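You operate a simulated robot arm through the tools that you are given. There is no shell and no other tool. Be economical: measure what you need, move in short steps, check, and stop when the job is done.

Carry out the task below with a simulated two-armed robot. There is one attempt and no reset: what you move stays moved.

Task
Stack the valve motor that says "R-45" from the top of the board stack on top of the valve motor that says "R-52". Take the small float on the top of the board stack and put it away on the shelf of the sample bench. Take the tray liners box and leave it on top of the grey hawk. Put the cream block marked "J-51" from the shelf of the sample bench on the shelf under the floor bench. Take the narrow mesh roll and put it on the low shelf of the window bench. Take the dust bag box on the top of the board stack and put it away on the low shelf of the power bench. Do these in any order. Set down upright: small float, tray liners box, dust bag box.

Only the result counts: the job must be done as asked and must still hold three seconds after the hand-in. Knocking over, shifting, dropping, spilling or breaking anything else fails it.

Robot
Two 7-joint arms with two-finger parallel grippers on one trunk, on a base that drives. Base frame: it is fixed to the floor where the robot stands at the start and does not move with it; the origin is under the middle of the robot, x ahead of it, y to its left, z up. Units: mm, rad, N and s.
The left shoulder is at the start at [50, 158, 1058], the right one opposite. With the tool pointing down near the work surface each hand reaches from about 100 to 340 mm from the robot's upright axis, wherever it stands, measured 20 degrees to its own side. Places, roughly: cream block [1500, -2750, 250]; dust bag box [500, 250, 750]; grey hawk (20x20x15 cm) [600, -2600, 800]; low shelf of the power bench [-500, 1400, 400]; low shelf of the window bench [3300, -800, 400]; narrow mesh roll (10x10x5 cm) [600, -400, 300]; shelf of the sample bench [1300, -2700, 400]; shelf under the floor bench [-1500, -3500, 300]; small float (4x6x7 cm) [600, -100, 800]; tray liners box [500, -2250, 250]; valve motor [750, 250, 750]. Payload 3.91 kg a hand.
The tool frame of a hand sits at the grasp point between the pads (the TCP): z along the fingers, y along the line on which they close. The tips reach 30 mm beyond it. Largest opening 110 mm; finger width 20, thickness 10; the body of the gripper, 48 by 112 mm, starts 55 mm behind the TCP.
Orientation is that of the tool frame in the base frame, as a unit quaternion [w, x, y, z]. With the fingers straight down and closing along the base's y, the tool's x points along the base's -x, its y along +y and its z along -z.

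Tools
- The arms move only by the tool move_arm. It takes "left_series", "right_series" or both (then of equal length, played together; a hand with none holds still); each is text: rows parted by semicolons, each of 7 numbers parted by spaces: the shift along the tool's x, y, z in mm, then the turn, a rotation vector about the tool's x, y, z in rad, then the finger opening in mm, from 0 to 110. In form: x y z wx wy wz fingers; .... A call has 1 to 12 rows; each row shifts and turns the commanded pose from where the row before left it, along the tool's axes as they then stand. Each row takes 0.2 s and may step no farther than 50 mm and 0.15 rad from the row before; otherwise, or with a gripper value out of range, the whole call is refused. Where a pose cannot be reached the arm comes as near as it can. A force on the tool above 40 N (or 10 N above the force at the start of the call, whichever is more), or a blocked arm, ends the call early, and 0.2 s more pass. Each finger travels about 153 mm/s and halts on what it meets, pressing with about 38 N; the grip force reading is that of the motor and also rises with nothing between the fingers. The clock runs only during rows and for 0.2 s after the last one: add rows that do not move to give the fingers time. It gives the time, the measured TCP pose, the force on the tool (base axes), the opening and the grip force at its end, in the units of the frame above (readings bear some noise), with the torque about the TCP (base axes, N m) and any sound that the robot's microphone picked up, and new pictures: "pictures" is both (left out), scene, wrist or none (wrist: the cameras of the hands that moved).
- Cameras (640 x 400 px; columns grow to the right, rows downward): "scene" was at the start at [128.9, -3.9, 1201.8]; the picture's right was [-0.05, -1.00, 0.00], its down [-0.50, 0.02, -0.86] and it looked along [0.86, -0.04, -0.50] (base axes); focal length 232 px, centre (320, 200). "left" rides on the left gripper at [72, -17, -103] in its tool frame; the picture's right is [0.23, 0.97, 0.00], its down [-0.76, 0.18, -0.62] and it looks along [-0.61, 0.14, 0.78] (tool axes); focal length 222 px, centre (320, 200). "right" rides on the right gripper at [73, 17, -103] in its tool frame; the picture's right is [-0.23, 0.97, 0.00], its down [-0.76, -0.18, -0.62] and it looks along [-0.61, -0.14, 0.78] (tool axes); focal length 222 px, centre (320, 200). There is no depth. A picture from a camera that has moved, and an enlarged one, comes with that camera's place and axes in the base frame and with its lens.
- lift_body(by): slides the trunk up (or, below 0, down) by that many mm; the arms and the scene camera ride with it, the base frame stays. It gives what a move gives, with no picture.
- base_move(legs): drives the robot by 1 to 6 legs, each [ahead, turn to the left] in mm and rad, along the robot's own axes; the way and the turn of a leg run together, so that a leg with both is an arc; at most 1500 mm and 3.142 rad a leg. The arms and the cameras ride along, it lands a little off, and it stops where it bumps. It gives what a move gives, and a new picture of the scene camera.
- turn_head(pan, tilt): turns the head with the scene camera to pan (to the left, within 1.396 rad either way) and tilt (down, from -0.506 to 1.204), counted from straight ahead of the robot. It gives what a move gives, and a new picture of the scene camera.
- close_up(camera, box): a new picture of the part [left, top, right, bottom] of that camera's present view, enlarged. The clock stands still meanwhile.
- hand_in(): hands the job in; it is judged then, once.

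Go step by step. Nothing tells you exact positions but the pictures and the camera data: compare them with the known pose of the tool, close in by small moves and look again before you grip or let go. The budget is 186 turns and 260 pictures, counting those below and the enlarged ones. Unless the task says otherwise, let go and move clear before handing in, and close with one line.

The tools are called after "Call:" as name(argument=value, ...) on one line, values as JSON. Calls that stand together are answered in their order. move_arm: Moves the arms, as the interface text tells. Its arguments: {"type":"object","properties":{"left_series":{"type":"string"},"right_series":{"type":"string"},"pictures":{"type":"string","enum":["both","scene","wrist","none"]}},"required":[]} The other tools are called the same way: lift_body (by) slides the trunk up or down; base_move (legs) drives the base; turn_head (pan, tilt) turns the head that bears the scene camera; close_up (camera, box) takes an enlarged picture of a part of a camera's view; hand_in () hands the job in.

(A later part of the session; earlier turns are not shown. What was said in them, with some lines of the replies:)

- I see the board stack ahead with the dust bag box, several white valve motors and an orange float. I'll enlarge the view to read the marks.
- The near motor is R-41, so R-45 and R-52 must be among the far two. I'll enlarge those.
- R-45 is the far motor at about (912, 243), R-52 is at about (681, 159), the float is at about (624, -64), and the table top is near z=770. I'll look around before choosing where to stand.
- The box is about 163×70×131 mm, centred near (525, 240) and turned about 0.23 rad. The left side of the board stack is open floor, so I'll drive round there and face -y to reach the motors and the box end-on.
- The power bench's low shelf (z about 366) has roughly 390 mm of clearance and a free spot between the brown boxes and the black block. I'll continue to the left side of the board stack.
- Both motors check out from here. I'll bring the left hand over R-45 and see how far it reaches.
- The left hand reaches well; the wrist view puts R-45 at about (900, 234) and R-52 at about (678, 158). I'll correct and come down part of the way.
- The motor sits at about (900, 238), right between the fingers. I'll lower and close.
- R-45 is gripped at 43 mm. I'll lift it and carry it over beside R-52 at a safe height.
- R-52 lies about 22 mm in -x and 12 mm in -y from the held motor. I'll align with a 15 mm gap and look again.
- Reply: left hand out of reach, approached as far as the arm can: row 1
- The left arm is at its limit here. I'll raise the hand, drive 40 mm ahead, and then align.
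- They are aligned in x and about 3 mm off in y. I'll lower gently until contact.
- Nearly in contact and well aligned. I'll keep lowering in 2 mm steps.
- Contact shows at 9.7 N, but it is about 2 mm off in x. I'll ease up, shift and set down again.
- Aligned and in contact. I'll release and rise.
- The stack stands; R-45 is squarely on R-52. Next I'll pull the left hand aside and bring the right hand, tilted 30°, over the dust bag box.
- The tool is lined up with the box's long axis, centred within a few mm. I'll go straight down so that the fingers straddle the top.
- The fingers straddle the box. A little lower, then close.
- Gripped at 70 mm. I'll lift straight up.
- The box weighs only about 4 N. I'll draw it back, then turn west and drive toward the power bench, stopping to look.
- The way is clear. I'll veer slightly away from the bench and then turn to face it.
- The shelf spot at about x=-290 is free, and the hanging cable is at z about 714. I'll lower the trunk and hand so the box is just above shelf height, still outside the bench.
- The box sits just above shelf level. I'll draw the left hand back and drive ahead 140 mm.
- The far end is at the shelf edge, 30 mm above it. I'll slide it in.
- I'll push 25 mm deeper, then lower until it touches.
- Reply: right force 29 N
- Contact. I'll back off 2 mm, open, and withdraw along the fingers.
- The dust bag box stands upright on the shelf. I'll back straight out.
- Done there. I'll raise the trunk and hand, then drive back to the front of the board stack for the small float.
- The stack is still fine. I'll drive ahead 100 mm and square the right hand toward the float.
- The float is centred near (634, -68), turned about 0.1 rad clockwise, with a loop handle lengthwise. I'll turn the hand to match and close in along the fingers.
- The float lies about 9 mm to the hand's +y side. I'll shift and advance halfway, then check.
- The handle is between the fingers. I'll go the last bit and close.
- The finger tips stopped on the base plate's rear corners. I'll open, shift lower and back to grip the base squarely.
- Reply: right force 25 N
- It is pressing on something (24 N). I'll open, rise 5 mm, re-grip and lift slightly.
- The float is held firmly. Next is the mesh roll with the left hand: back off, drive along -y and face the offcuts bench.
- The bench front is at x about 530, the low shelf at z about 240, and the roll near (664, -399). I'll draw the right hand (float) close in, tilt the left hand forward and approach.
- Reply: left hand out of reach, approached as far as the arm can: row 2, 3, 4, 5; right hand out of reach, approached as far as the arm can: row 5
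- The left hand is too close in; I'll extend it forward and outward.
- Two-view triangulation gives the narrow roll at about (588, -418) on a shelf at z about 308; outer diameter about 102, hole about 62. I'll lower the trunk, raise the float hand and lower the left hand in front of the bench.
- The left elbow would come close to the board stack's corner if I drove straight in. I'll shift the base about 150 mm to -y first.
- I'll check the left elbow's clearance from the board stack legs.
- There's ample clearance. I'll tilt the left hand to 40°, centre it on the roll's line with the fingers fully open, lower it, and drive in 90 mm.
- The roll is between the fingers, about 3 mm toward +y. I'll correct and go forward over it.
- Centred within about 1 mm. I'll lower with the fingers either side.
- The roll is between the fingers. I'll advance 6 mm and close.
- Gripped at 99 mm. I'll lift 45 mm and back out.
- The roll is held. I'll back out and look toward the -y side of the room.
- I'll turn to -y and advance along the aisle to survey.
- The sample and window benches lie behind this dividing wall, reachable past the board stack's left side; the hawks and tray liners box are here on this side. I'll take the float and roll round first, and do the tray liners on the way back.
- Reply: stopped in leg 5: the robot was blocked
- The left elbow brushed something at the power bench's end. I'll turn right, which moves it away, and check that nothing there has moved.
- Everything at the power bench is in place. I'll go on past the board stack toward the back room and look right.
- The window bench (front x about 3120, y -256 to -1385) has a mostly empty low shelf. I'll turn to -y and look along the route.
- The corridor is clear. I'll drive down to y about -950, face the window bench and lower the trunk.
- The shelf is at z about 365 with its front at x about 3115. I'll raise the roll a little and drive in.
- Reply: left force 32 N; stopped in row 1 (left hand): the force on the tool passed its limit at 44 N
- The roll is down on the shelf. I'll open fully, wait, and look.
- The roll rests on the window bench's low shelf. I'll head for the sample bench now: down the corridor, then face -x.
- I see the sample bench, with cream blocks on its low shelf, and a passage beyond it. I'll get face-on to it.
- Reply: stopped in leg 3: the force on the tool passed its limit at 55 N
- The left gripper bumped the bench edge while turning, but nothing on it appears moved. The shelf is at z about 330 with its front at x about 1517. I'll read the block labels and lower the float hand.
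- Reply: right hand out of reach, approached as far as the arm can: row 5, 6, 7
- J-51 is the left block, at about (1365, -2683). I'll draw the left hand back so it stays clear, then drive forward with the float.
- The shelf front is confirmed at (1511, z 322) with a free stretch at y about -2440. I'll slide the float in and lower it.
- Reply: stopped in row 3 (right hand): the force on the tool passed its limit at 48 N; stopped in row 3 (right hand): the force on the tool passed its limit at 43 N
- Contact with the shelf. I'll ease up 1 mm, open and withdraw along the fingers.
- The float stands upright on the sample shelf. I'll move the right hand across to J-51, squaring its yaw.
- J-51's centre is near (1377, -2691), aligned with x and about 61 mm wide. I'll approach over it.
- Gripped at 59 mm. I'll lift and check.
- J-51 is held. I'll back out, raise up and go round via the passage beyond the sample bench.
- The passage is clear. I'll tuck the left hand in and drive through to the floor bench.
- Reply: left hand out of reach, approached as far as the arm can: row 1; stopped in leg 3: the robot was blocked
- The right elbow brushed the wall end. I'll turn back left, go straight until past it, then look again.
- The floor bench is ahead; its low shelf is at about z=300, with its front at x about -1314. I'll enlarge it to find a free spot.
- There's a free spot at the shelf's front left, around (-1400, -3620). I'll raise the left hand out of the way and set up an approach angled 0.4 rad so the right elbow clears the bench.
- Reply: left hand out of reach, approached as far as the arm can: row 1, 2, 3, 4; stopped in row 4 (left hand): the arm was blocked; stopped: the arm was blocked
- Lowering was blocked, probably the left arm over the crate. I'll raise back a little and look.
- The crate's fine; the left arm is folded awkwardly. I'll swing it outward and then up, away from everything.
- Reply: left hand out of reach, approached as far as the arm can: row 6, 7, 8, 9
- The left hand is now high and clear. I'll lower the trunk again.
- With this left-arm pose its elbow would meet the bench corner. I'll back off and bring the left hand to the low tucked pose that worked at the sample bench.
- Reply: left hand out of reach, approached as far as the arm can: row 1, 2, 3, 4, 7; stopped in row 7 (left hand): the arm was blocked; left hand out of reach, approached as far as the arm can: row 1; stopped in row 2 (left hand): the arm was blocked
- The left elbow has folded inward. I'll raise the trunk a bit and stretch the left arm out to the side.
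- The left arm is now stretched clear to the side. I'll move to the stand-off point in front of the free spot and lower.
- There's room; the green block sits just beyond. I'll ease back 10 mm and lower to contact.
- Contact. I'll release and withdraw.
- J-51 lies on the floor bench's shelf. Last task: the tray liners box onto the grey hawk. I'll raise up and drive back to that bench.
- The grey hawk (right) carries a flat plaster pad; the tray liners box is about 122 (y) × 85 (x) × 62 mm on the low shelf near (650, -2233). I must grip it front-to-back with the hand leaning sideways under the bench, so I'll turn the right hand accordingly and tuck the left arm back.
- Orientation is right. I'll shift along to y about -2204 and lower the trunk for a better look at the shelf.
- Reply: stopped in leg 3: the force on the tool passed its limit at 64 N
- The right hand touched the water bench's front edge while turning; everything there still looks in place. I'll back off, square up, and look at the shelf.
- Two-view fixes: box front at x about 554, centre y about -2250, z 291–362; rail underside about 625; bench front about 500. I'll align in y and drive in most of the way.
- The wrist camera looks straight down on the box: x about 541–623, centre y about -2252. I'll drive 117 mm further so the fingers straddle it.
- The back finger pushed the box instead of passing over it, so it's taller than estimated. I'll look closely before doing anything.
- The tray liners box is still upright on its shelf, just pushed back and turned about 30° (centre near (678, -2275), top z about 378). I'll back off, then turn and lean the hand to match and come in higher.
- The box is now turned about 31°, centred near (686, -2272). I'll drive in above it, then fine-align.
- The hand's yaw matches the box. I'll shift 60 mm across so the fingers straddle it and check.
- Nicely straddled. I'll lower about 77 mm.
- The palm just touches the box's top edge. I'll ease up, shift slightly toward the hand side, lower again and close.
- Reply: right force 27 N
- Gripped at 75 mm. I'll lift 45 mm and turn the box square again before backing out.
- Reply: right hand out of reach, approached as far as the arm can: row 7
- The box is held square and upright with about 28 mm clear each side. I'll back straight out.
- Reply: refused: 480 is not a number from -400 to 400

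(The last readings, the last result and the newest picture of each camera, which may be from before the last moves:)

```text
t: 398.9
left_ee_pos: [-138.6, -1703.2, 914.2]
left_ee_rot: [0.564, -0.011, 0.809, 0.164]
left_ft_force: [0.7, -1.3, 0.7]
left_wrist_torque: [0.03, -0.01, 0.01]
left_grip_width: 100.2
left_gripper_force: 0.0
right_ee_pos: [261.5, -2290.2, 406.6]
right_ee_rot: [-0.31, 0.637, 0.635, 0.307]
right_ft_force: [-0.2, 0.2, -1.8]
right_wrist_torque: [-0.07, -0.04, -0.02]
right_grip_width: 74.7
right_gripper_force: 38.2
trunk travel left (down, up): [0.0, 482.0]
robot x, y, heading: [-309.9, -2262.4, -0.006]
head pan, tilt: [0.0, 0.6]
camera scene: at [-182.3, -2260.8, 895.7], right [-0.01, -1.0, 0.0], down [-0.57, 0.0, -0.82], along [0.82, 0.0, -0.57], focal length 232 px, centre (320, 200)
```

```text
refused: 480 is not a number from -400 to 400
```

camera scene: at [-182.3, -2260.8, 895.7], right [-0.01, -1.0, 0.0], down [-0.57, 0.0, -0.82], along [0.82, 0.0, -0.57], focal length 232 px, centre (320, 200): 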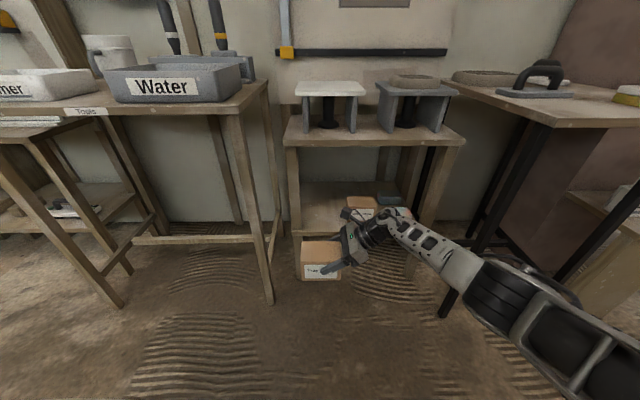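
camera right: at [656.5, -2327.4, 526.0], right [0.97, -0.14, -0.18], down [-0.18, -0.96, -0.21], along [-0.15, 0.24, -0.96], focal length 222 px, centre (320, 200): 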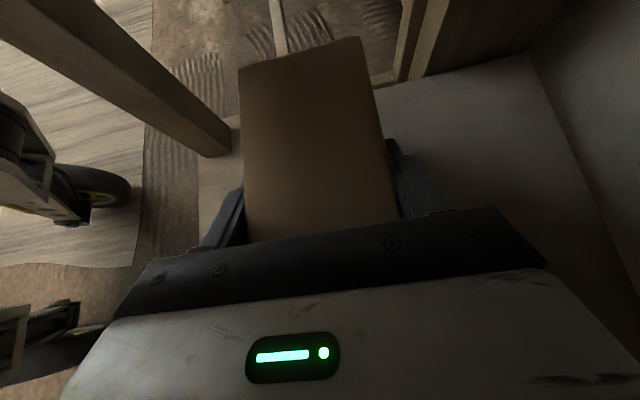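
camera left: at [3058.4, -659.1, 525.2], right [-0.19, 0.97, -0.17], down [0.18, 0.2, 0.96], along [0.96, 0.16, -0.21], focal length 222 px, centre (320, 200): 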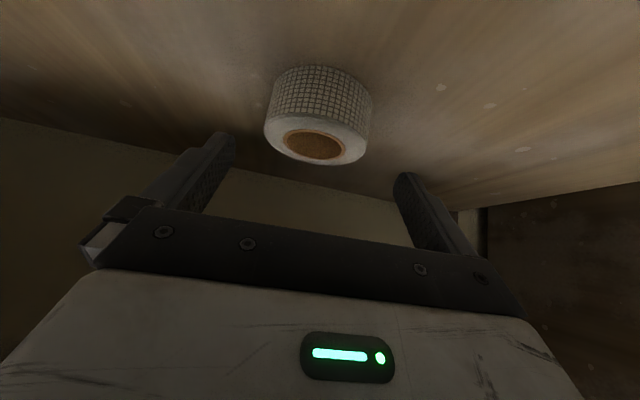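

The box is out. I'll raise up, shift along to line up with the grey hawk (plate centre about (626, -2555), z about 772), staying well back.

Call:
lift_body(by=400)

Call:
lift_body(by=80)

Call:
base_move(legs=[[0, -1.565], [222, 0], [0, 1.571]])

Call:
close_up(camera="scene", box=[260, 180, 440, 300])

```text
t: 402.8
left_ee_pos: [-139.9, -1702.6, 1313.6]
left_ee_rot: [0.565, -0.012, 0.809, 0.165]
left_ft_force: [0.1, -0.9, 0.3]
left_wrist_torque: [-0.03, 0.01, -0.01]
left_grip_width: 100.3
left_gripper_force: 0.1
right_ee_pos: [262.5, -2289.9, 806.9]
right_ee_rot: [-0.31, 0.637, 0.636, 0.307]
right_ft_force: [0.2, 0.6, -1.5]
right_wrist_torque: [-0.05, 0.02, -0.01]
right_grip_width: 74.9
right_gripper_force: 37.6
trunk travel left (down, up): [-400.0, 82.0]
robot x, y, heading: [-305.1, -2263.3, -0.007]
head pan, tilt: [0.0, 0.6]
```

```text
t: 403.9
left_ee_pos: [-139.2, -1703.1, 1392.8]
left_ee_rot: [0.564, -0.011, 0.809, 0.165]
left_ft_force: [0.4, -0.8, -0.8]
left_wrist_torque: [-0.01, 0.02, -0.01]
left_grip_width: 100.1
left_gripper_force: 0.2
right_ee_pos: [262.1, -2290.3, 885.9]
right_ee_rot: [-0.309, 0.638, 0.636, 0.307]
right_ft_force: [0.5, -0.4, -2.6]
right_wrist_torque: [-0.03, -0.01, 0.02]
right_grip_width: 74.8
right_gripper_force: 38.0
trunk travel left (down, up): [-480.0, 2.0]
robot x, y, heading: [-309.5, -2262.2, -0.004]
head pan, tilt: [0.0, 0.6]
```

```text
t: 413.3
left_ee_pos: [-133.5, -1927.0, 1393.7]
left_ee_rot: [0.565, -0.004, 0.809, 0.16]
left_ft_force: [0.2, -1.0, -0.4]
left_wrist_torque: [-0.01, -0.04, -0.02]
left_grip_width: 99.8
left_gripper_force: 0.1
right_ee_pos: [258.4, -2520.8, 887.0]
right_ee_rot: [-0.308, 0.642, 0.63, 0.309]
right_ft_force: [-0.9, 0.7, -2.2]
right_wrist_torque: [-0.09, -0.01, -0.01]
right_grip_width: 74.7
right_gripper_force: 37.9
trunk travel left (down, up): [-480.0, 2.0]
robot x, y, heading: [-313.8, -2481.5, -0.02]
head pan, tilt: [0.0, 0.6]
camera scene: at [-185.8, -2484.7, 1375.7], right [-0.02, -1.0, 0.0], down [-0.56, 0.01, -0.82], along [0.82, -0.02, -0.57], focal length 232 px, centre (320, 200)
```

scene: 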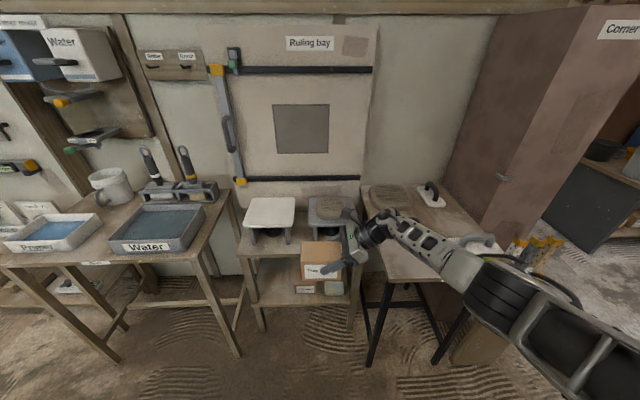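

```text
3.33 times, centred on (350, 240) of scene
camera zoom: at [-185.8, -2484.7, 1375.7], right [-0.02, -1.0, 0.0], down [-0.56, 0.01, -0.82], along [0.82, -0.02, -0.57], focal length 774 px, centre (220, 67)
```

zoom: 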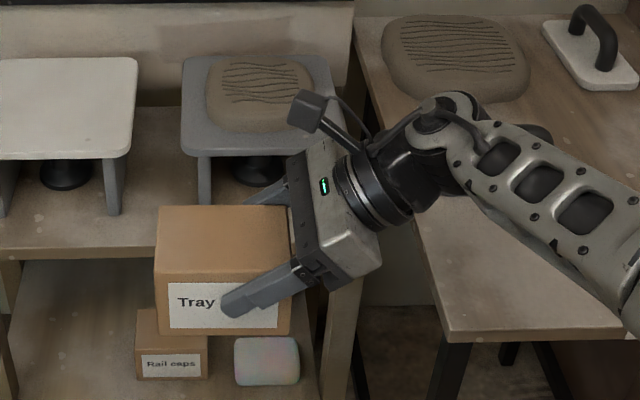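

The box is level in the grip. I'll raise it, trim sideways and drive in over the hawk.

Call:
move_arm(right_series="3.5 -15 -32 0 0 0 60; 3.5 -15 -32 0 0 0 60; 0 0 0 0 0 0 60", pictures="none")

Call:
base_move(legs=[[330, 0]])

Call:
close_up(camera="scene", box=[250, 160, 450, 300])

```text
t: 414.1
left_ee_pos: [-133.4, -1928.2, 1393.2]
left_ee_rot: [0.565, -0.005, 0.81, 0.16]
left_ft_force: [-0.9, -0.2, -0.4]
left_wrist_torque: [0.0, 0.0, 0.02]
left_grip_width: 99.9
left_gripper_force: 0.0
right_ee_pos: [226.3, -2566.6, 929.7]
right_ee_rot: [-0.308, 0.643, 0.63, 0.309]
right_ft_force: [0.5, -0.1, -2.7]
right_wrist_torque: [-0.04, 0.02, -0.01]
right_grip_width: 74.7
right_gripper_force: 37.7
trunk travel left (down, up): [-480.0, 2.0]
robot x, y, heading: [-314.2, -2484.2, -0.024]
head pan, tilt: [0.0, 0.6]
```

```text
t: 416.2
left_ee_pos: [195.0, -1934.6, 1393.1]
left_ee_rot: [0.565, -0.004, 0.809, 0.159]
left_ft_force: [0.8, 0.5, 0.5]
left_wrist_torque: [-0.02, -0.01, 0.01]
left_grip_width: 99.7
left_gripper_force: 0.0
right_ee_pos: [556.1, -2574.3, 929.9]
right_ee_rot: [-0.307, 0.643, 0.629, 0.31]
right_ft_force: [-0.4, 0.4, -2.6]
right_wrist_torque: [-0.07, -0.01, 0.03]
right_grip_width: 74.9
right_gripper_force: 38.0
trunk travel left (down, up): [-480.0, 2.0]
robot x, y, heading: [17.6, -2490.8, -0.021]
head pan, tilt: [0.0, 0.6]
camera scene: at [142.6, -2492.3, 1375.6], right [-0.02, -1.0, 0.0], down [-0.57, 0.01, -0.82], along [0.82, -0.02, -0.57], focal length 232 px, centre (320, 200)
```

scene: 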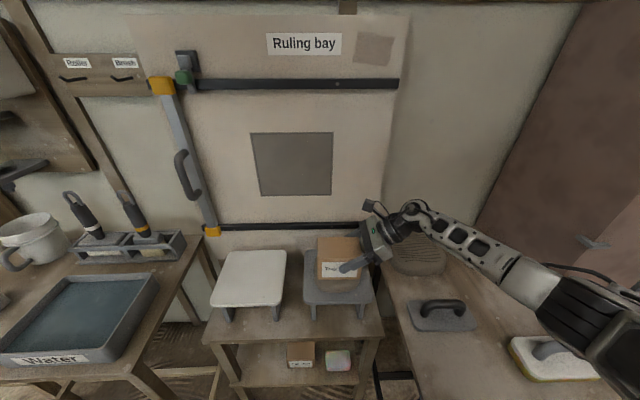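

```text
2.86 times, centred on (350, 230) of scene
camera zoom: at [142.6, -2492.3, 1375.6], right [-0.02, -1.0, 0.0], down [-0.57, 0.01, -0.82], along [0.82, -0.02, -0.57], focal length 664 px, centre (234, 114)
```

zoom: 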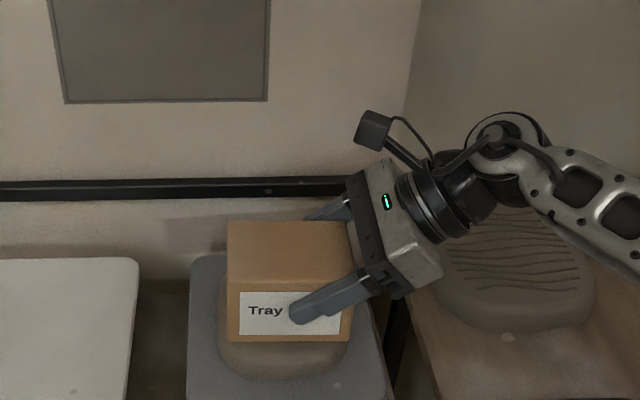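

I need the hawk's height and position more accurately; enlarging it.

Call:
close_up(camera="scene", box=[290, 230, 400, 340])

```text
3.64 times, centred on (345, 285) of scene
camera zoom: at [142.6, -2492.3, 1375.6], right [-0.02, -1.0, 0.0], down [-0.57, 0.01, -0.82], along [0.82, -0.02, -0.57], focal length 844 px, centre (229, -109)
```

zoom: 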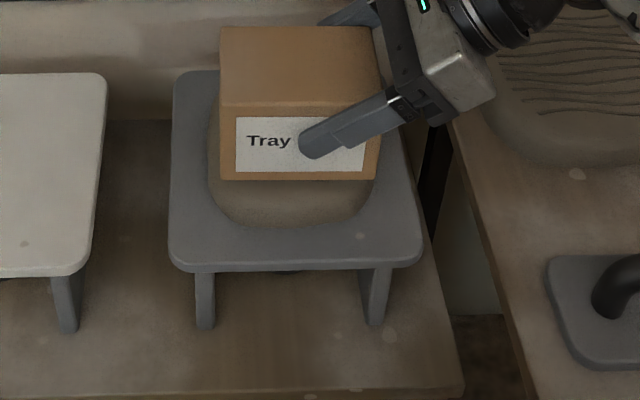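

The plate is at z about 760, pad centred near (628, -2557), top about 786. The box needs to go 70 mm further; I'll drive that and then lower.

Call:
base_move(legs=[[71, 0]])

Call:
move_arm(right_series="-13 0 8 0 0 0 60; -16 0 12 0 0 0 60; -12 0 9 0 0 0 60; 0 0 0 0 0 0 60", pictures="both")

Call:
close_up(camera="scene", box=[290, 230, 410, 340])

```text
t: 417.3
left_ee_pos: [266.5, -1935.4, 1391.0]
left_ee_rot: [0.564, -0.004, 0.81, 0.161]
left_ft_force: [0.9, 0.0, 0.4]
left_wrist_torque: [0.0, 0.02, 0.01]
left_grip_width: 100.3
left_gripper_force: 0.0
right_ee_pos: [627.1, -2576.7, 930.9]
right_ee_rot: [-0.308, 0.643, 0.629, 0.31]
right_ft_force: [0.5, 1.2, -2.2]
right_wrist_torque: [-0.03, 0.04, 0.03]
right_grip_width: 74.8
right_gripper_force: 38.5
trunk travel left (down, up): [-480.0, 2.0]
robot x, y, heading: [87.7, -2492.9, -0.023]
head pan, tilt: [0.0, 0.6]
camera scene: at [213.9, -2494.0, 1375.6], right [-0.02, -1.0, 0.0], down [-0.57, 0.01, -0.82], along [0.82, -0.02, -0.57], focal length 232 px, centre (320, 200)
```

scene: 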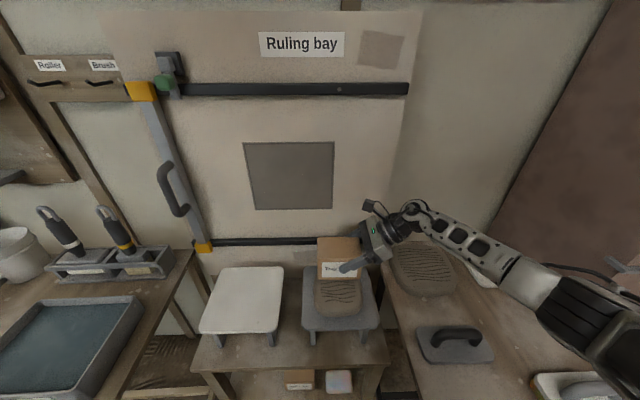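

```text
t: 418.3
left_ee_pos: [266.4, -1936.7, 1393.0]
left_ee_rot: [0.566, -0.003, 0.809, 0.159]
left_ft_force: [0.1, -0.4, -0.5]
left_wrist_torque: [-0.01, 0.03, -0.03]
left_grip_width: 99.9
left_gripper_force: 0.0
right_ee_pos: [624.5, -2579.1, 880.2]
right_ee_rot: [-0.307, 0.643, 0.63, 0.31]
right_ft_force: [-0.8, 0.1, -1.2]
right_wrist_torque: [-0.03, -0.03, 0.0]
right_grip_width: 74.6
right_gripper_force: 37.7
trunk travel left (down, up): [-480.0, 2.0]
robot x, y, heading: [87.6, -2489.7, -0.02]
head pan, tilt: [0.0, 0.6]
camera scene: at [212.9, -2494.0, 1375.7], right [-0.02, -1.0, 0.0], down [-0.56, 0.01, -0.82], along [0.82, -0.02, -0.57], focal length 232 px, centre (320, 200)
camera right: at [641.4, -2615.6, 1000.7], right [0.97, -0.16, -0.18], down [-0.2, -0.96, -0.21], along [-0.14, 0.24, -0.96], focal length 222 px, centre (320, 200)
```

scene: 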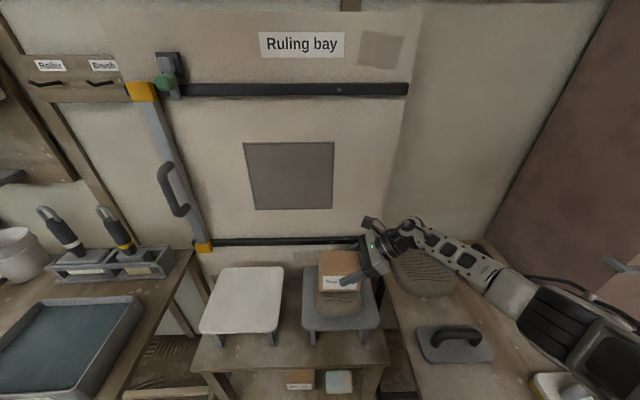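
right: 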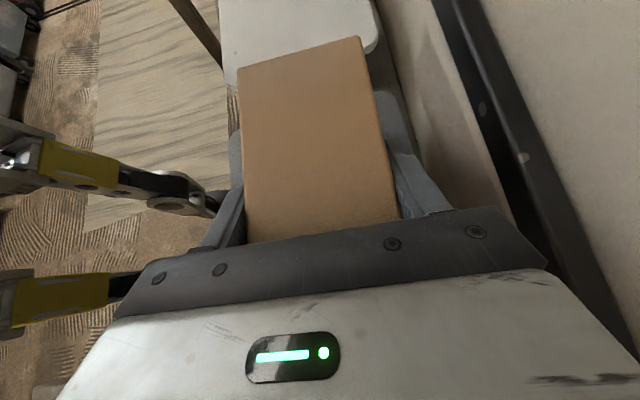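

```text
3.64 times, centred on (350, 285) of scene
camera zoom: at [212.9, -2494.0, 1375.7], right [-0.02, -1.0, 0.0], down [-0.56, 0.01, -0.82], along [0.82, -0.02, -0.57], focal length 844 px, centre (211, -109)
```

zoom: 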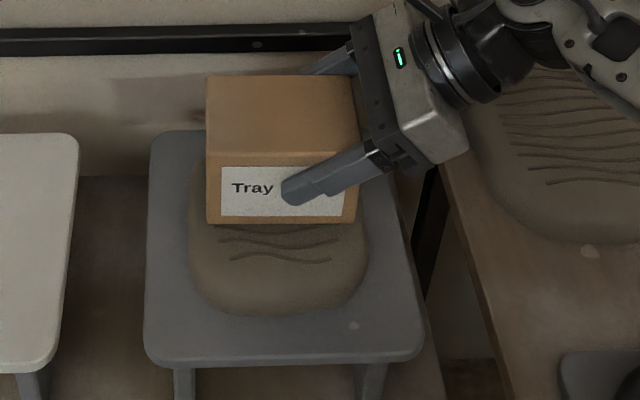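

The box is centred over the pad. I'll lower gently to contact.

Call:
move_arm(right_series="-8 -5 6 0 0 0 60; -7 0 5.5 0 0 0 60; -2.4 0 1.9 0 0 0 60; -2.4 0 1.9 0 0 0 60; -2.4 0 1.9 0 0 0 60; 0 0 0 0 0 0 60", pictures="none")

Call:
move_arm(right_series="-2 0 1.5 0 0 0 60; -2 0 1.5 0 0 0 60; -2 0 1.5 0 0 0 60; 0 0 0 0 0 0 60", pictures="none")

Call:
close_up(camera="scene", box=[300, 240, 400, 330])

```text
t: 419.7
left_ee_pos: [262.6, -1936.0, 1394.0]
left_ee_rot: [0.567, -0.004, 0.808, 0.159]
left_ft_force: [0.2, 0.6, -0.3]
left_wrist_torque: [0.04, 0.02, 0.0]
left_grip_width: 100.4
left_gripper_force: 0.0
right_ee_pos: [621.3, -2576.5, 859.6]
right_ee_rot: [-0.307, 0.64, 0.629, 0.316]
right_ft_force: [-3.4, -0.2, 32.3]
right_wrist_torque: [0.11, -0.09, -0.28]
right_grip_width: 74.9
right_gripper_force: 37.6
trunk travel left (down, up): [-480.0, 2.0]
robot x, y, heading: [84.7, -2489.3, -0.022]
head pan, tilt: [0.0, 0.6]
```

```text
t: 420.7
left_ee_pos: [262.3, -1936.8, 1394.0]
left_ee_rot: [0.567, -0.004, 0.808, 0.159]
left_ft_force: [0.7, 0.1, 0.3]
left_wrist_torque: [0.01, 0.02, 0.02]
left_grip_width: 99.9
left_gripper_force: 0.0
right_ee_pos: [620.4, -2579.3, 851.0]
right_ee_rot: [-0.307, 0.641, 0.629, 0.315]
right_ft_force: [-4.4, -0.1, 31.8]
right_wrist_torque: [0.11, 0.02, -0.27]
right_grip_width: 74.8
right_gripper_force: 37.4
trunk travel left (down, up): [-480.0, 2.0]
robot x, y, heading: [85.0, -2488.8, -0.025]
head pan, tilt: [0.0, 0.6]
```

```text
4.44 times, centred on (350, 285) of scene
camera zoom: at [209.3, -2493.5, 1376.2], right [-0.02, -1.0, 0.0], down [-0.56, 0.01, -0.83], along [0.83, -0.02, -0.56], focal length 1032 px, centre (187, -178)
```

zoom: 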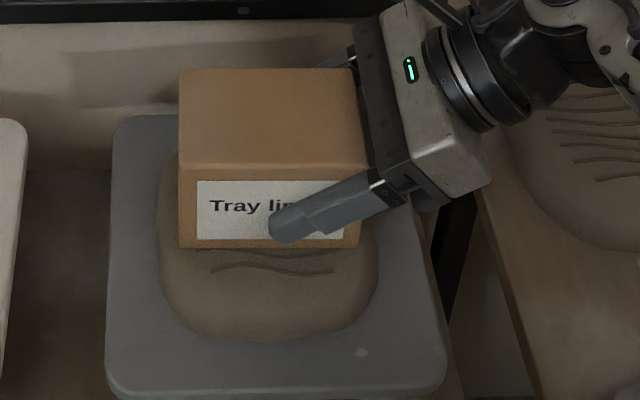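

In contact with the pad. I'll relieve the pressure before releasing.

Call:
move_arm(right_series="2.4 0 -1.9 0 0 0 60; 1.2 0 -0.9 0 0 0 60; 0 0 0 0 0 0 60", pictures="none")

```text
t: 421.5
left_ee_pos: [264.7, -1937.6, 1393.5]
left_ee_rot: [0.566, -0.004, 0.809, 0.16]
left_ft_force: [-0.2, -0.4, -0.4]
left_wrist_torque: [0.0, 0.01, -0.03]
left_grip_width: 99.9
left_gripper_force: 0.0
right_ee_pos: [620.6, -2579.0, 852.1]
right_ee_rot: [-0.306, 0.642, 0.629, 0.312]
right_ft_force: [4.4, 4.6, 14.4]
right_wrist_torque: [0.86, -0.7, -0.05]
right_grip_width: 74.7
right_gripper_force: 37.7
trunk travel left (down, up): [-480.0, 2.0]
robot x, y, heading: [86.4, -2490.4, -0.02]
head pan, tilt: [0.0, 0.6]
```

Call:
move_arm(right_series="2 0 -1.6 0 0 0 60; 0 0 0 0 0 0 80; 0 0 0 0 0 0 105; 0 0 0 0 0 0 105", pictures="wrist")

Call:
close_up(camera="scene", box=[300, 240, 400, 330])

```text
t: 422.5
left_ee_pos: [265.4, -1936.7, 1393.0]
left_ee_rot: [0.566, -0.005, 0.809, 0.16]
left_ft_force: [-0.8, -0.8, -0.6]
left_wrist_torque: [0.04, 0.01, 0.0]
left_grip_width: 99.9
left_gripper_force: 0.0
right_ee_pos: [619.4, -2579.7, 851.4]
right_ee_rot: [-0.307, 0.642, 0.63, 0.309]
right_ft_force: [0.0, -0.2, 0.8]
right_wrist_torque: [0.0, -0.03, -0.02]
right_grip_width: 105.1
right_gripper_force: 0.1
trunk travel left (down, up): [-480.0, 2.0]
robot x, y, heading: [84.4, -2487.9, -0.023]
head pan, tilt: [0.0, 0.6]
camera right: at [636.4, -2615.9, 971.7], right [0.97, -0.16, -0.18], down [-0.2, -0.96, -0.21], along [-0.14, 0.24, -0.96], focal length 222 px, centre (320, 200)
```

right: 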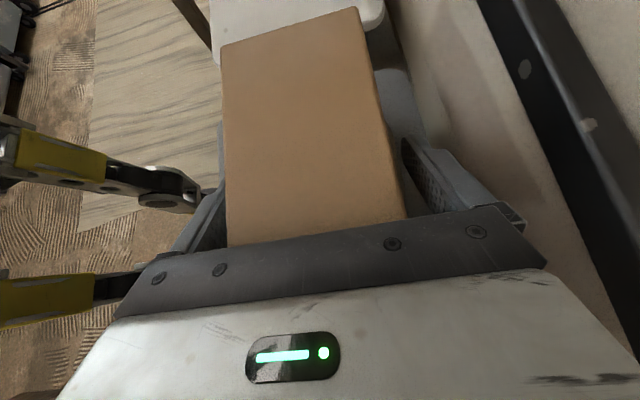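

```text
4.44 times, centred on (350, 285) of scene
camera zoom: at [212.7, -2493.9, 1375.7], right [-0.02, -1.0, 0.0], down [-0.56, 0.01, -0.83], along [0.82, -0.02, -0.56], focal length 1032 px, centre (187, -178)
```

zoom: 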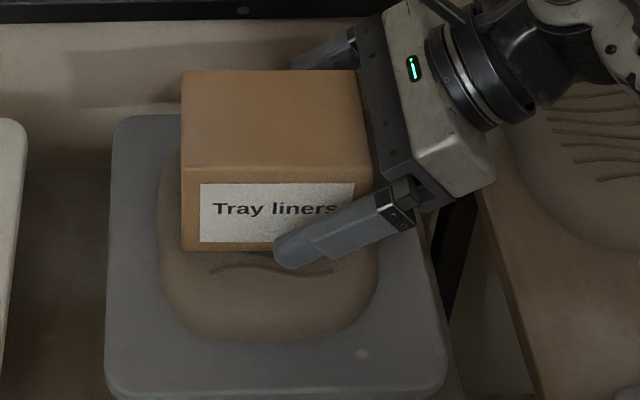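

The box rests level on the hawk. I'll withdraw along the fingers, then back the base away.

Call:
move_arm(right_series="0 0 -20 0 0 0 105; 0 0 -35 0 0 0 105; 0 0 -40 0 0 0 105; 0 0 -40 0 0 0 105; 20 0 -20 0 0 0 105", pictures="none")

Call:
base_move(legs=[[-350, 0]])

Call:
close_up(camera="scene", box=[220, 170, 420, 310])

```text
t: 423.7
left_ee_pos: [264.3, -1936.2, 1393.9]
left_ee_rot: [0.566, -0.004, 0.809, 0.16]
left_ft_force: [-0.4, -0.7, -0.2]
left_wrist_torque: [0.01, 0.01, -0.03]
left_grip_width: 99.8
left_gripper_force: 0.1
right_ee_pos: [619.3, -2688.8, 963.9]
right_ee_rot: [-0.307, 0.642, 0.63, 0.31]
right_ft_force: [-0.4, 0.0, -0.7]
right_wrist_torque: [0.01, 0.0, 0.02]
right_grip_width: 105.1
right_gripper_force: 0.0
trunk travel left (down, up): [-480.0, 2.0]
robot x, y, heading: [88.4, -2494.1, -0.02]
head pan, tilt: [0.0, 0.6]
```

```text
t: 426.0
left_ee_pos: [-89.3, -1928.1, 1394.6]
left_ee_rot: [0.565, -0.005, 0.809, 0.161]
left_ft_force: [-0.2, 0.2, -0.2]
left_wrist_torque: [0.0, 0.01, -0.01]
left_grip_width: 100.0
left_gripper_force: 0.2
right_ee_pos: [265.3, -2680.6, 964.3]
right_ee_rot: [-0.307, 0.643, 0.63, 0.309]
right_ft_force: [-0.4, 0.0, 0.1]
right_wrist_torque: [-0.01, -0.01, 0.0]
right_grip_width: 105.3
right_gripper_force: 0.0
trunk travel left (down, up): [-480.0, 2.0]
robot x, y, heading: [-267.9, -2481.8, -0.023]
head pan, tilt: [0.0, 0.6]
camera scene: at [-141.0, -2485.8, 1375.8], right [-0.02, -1.0, 0.0], down [-0.56, 0.01, -0.83], along [0.83, -0.02, -0.56], focal length 232 px, centre (320, 200)
```

scene: 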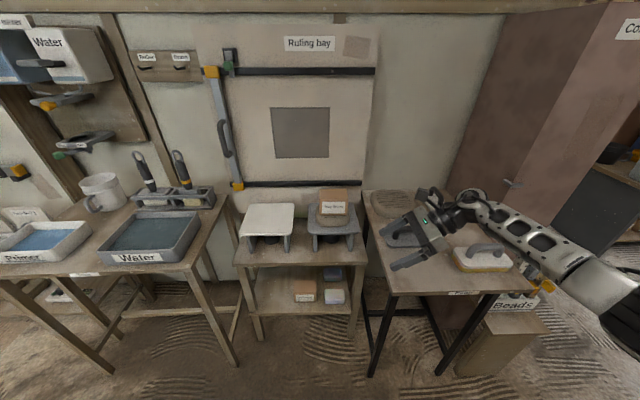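

```text
2.86 times, centred on (320, 240) of scene
camera zoom: at [-141.0, -2485.8, 1375.8], right [-0.02, -1.0, 0.0], down [-0.56, 0.01, -0.83], along [0.83, -0.02, -0.56], focal length 664 px, centre (320, 86)
```

zoom: 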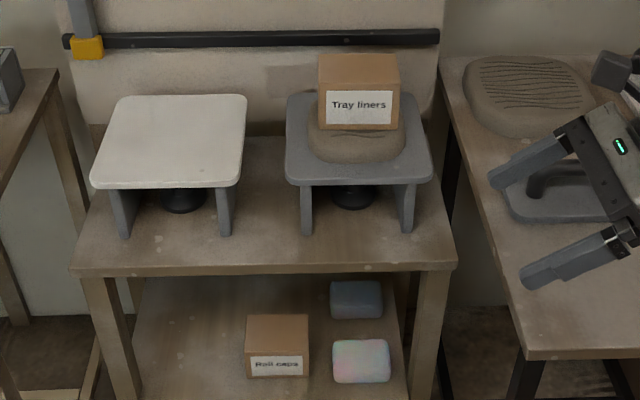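

The tray liners box stands upright on the grey hawk, all six items are placed, and both hands are empty and clear. I'll hand in.

Call:
hand_in()

```text
The job is handed in.
```

All six items are where you asked, upright where required, and the job is handed in; no verdict came back. The arms brushed or bumped benches and a wall a few times and I saw nothing displaced, though I didn't check every spot again.
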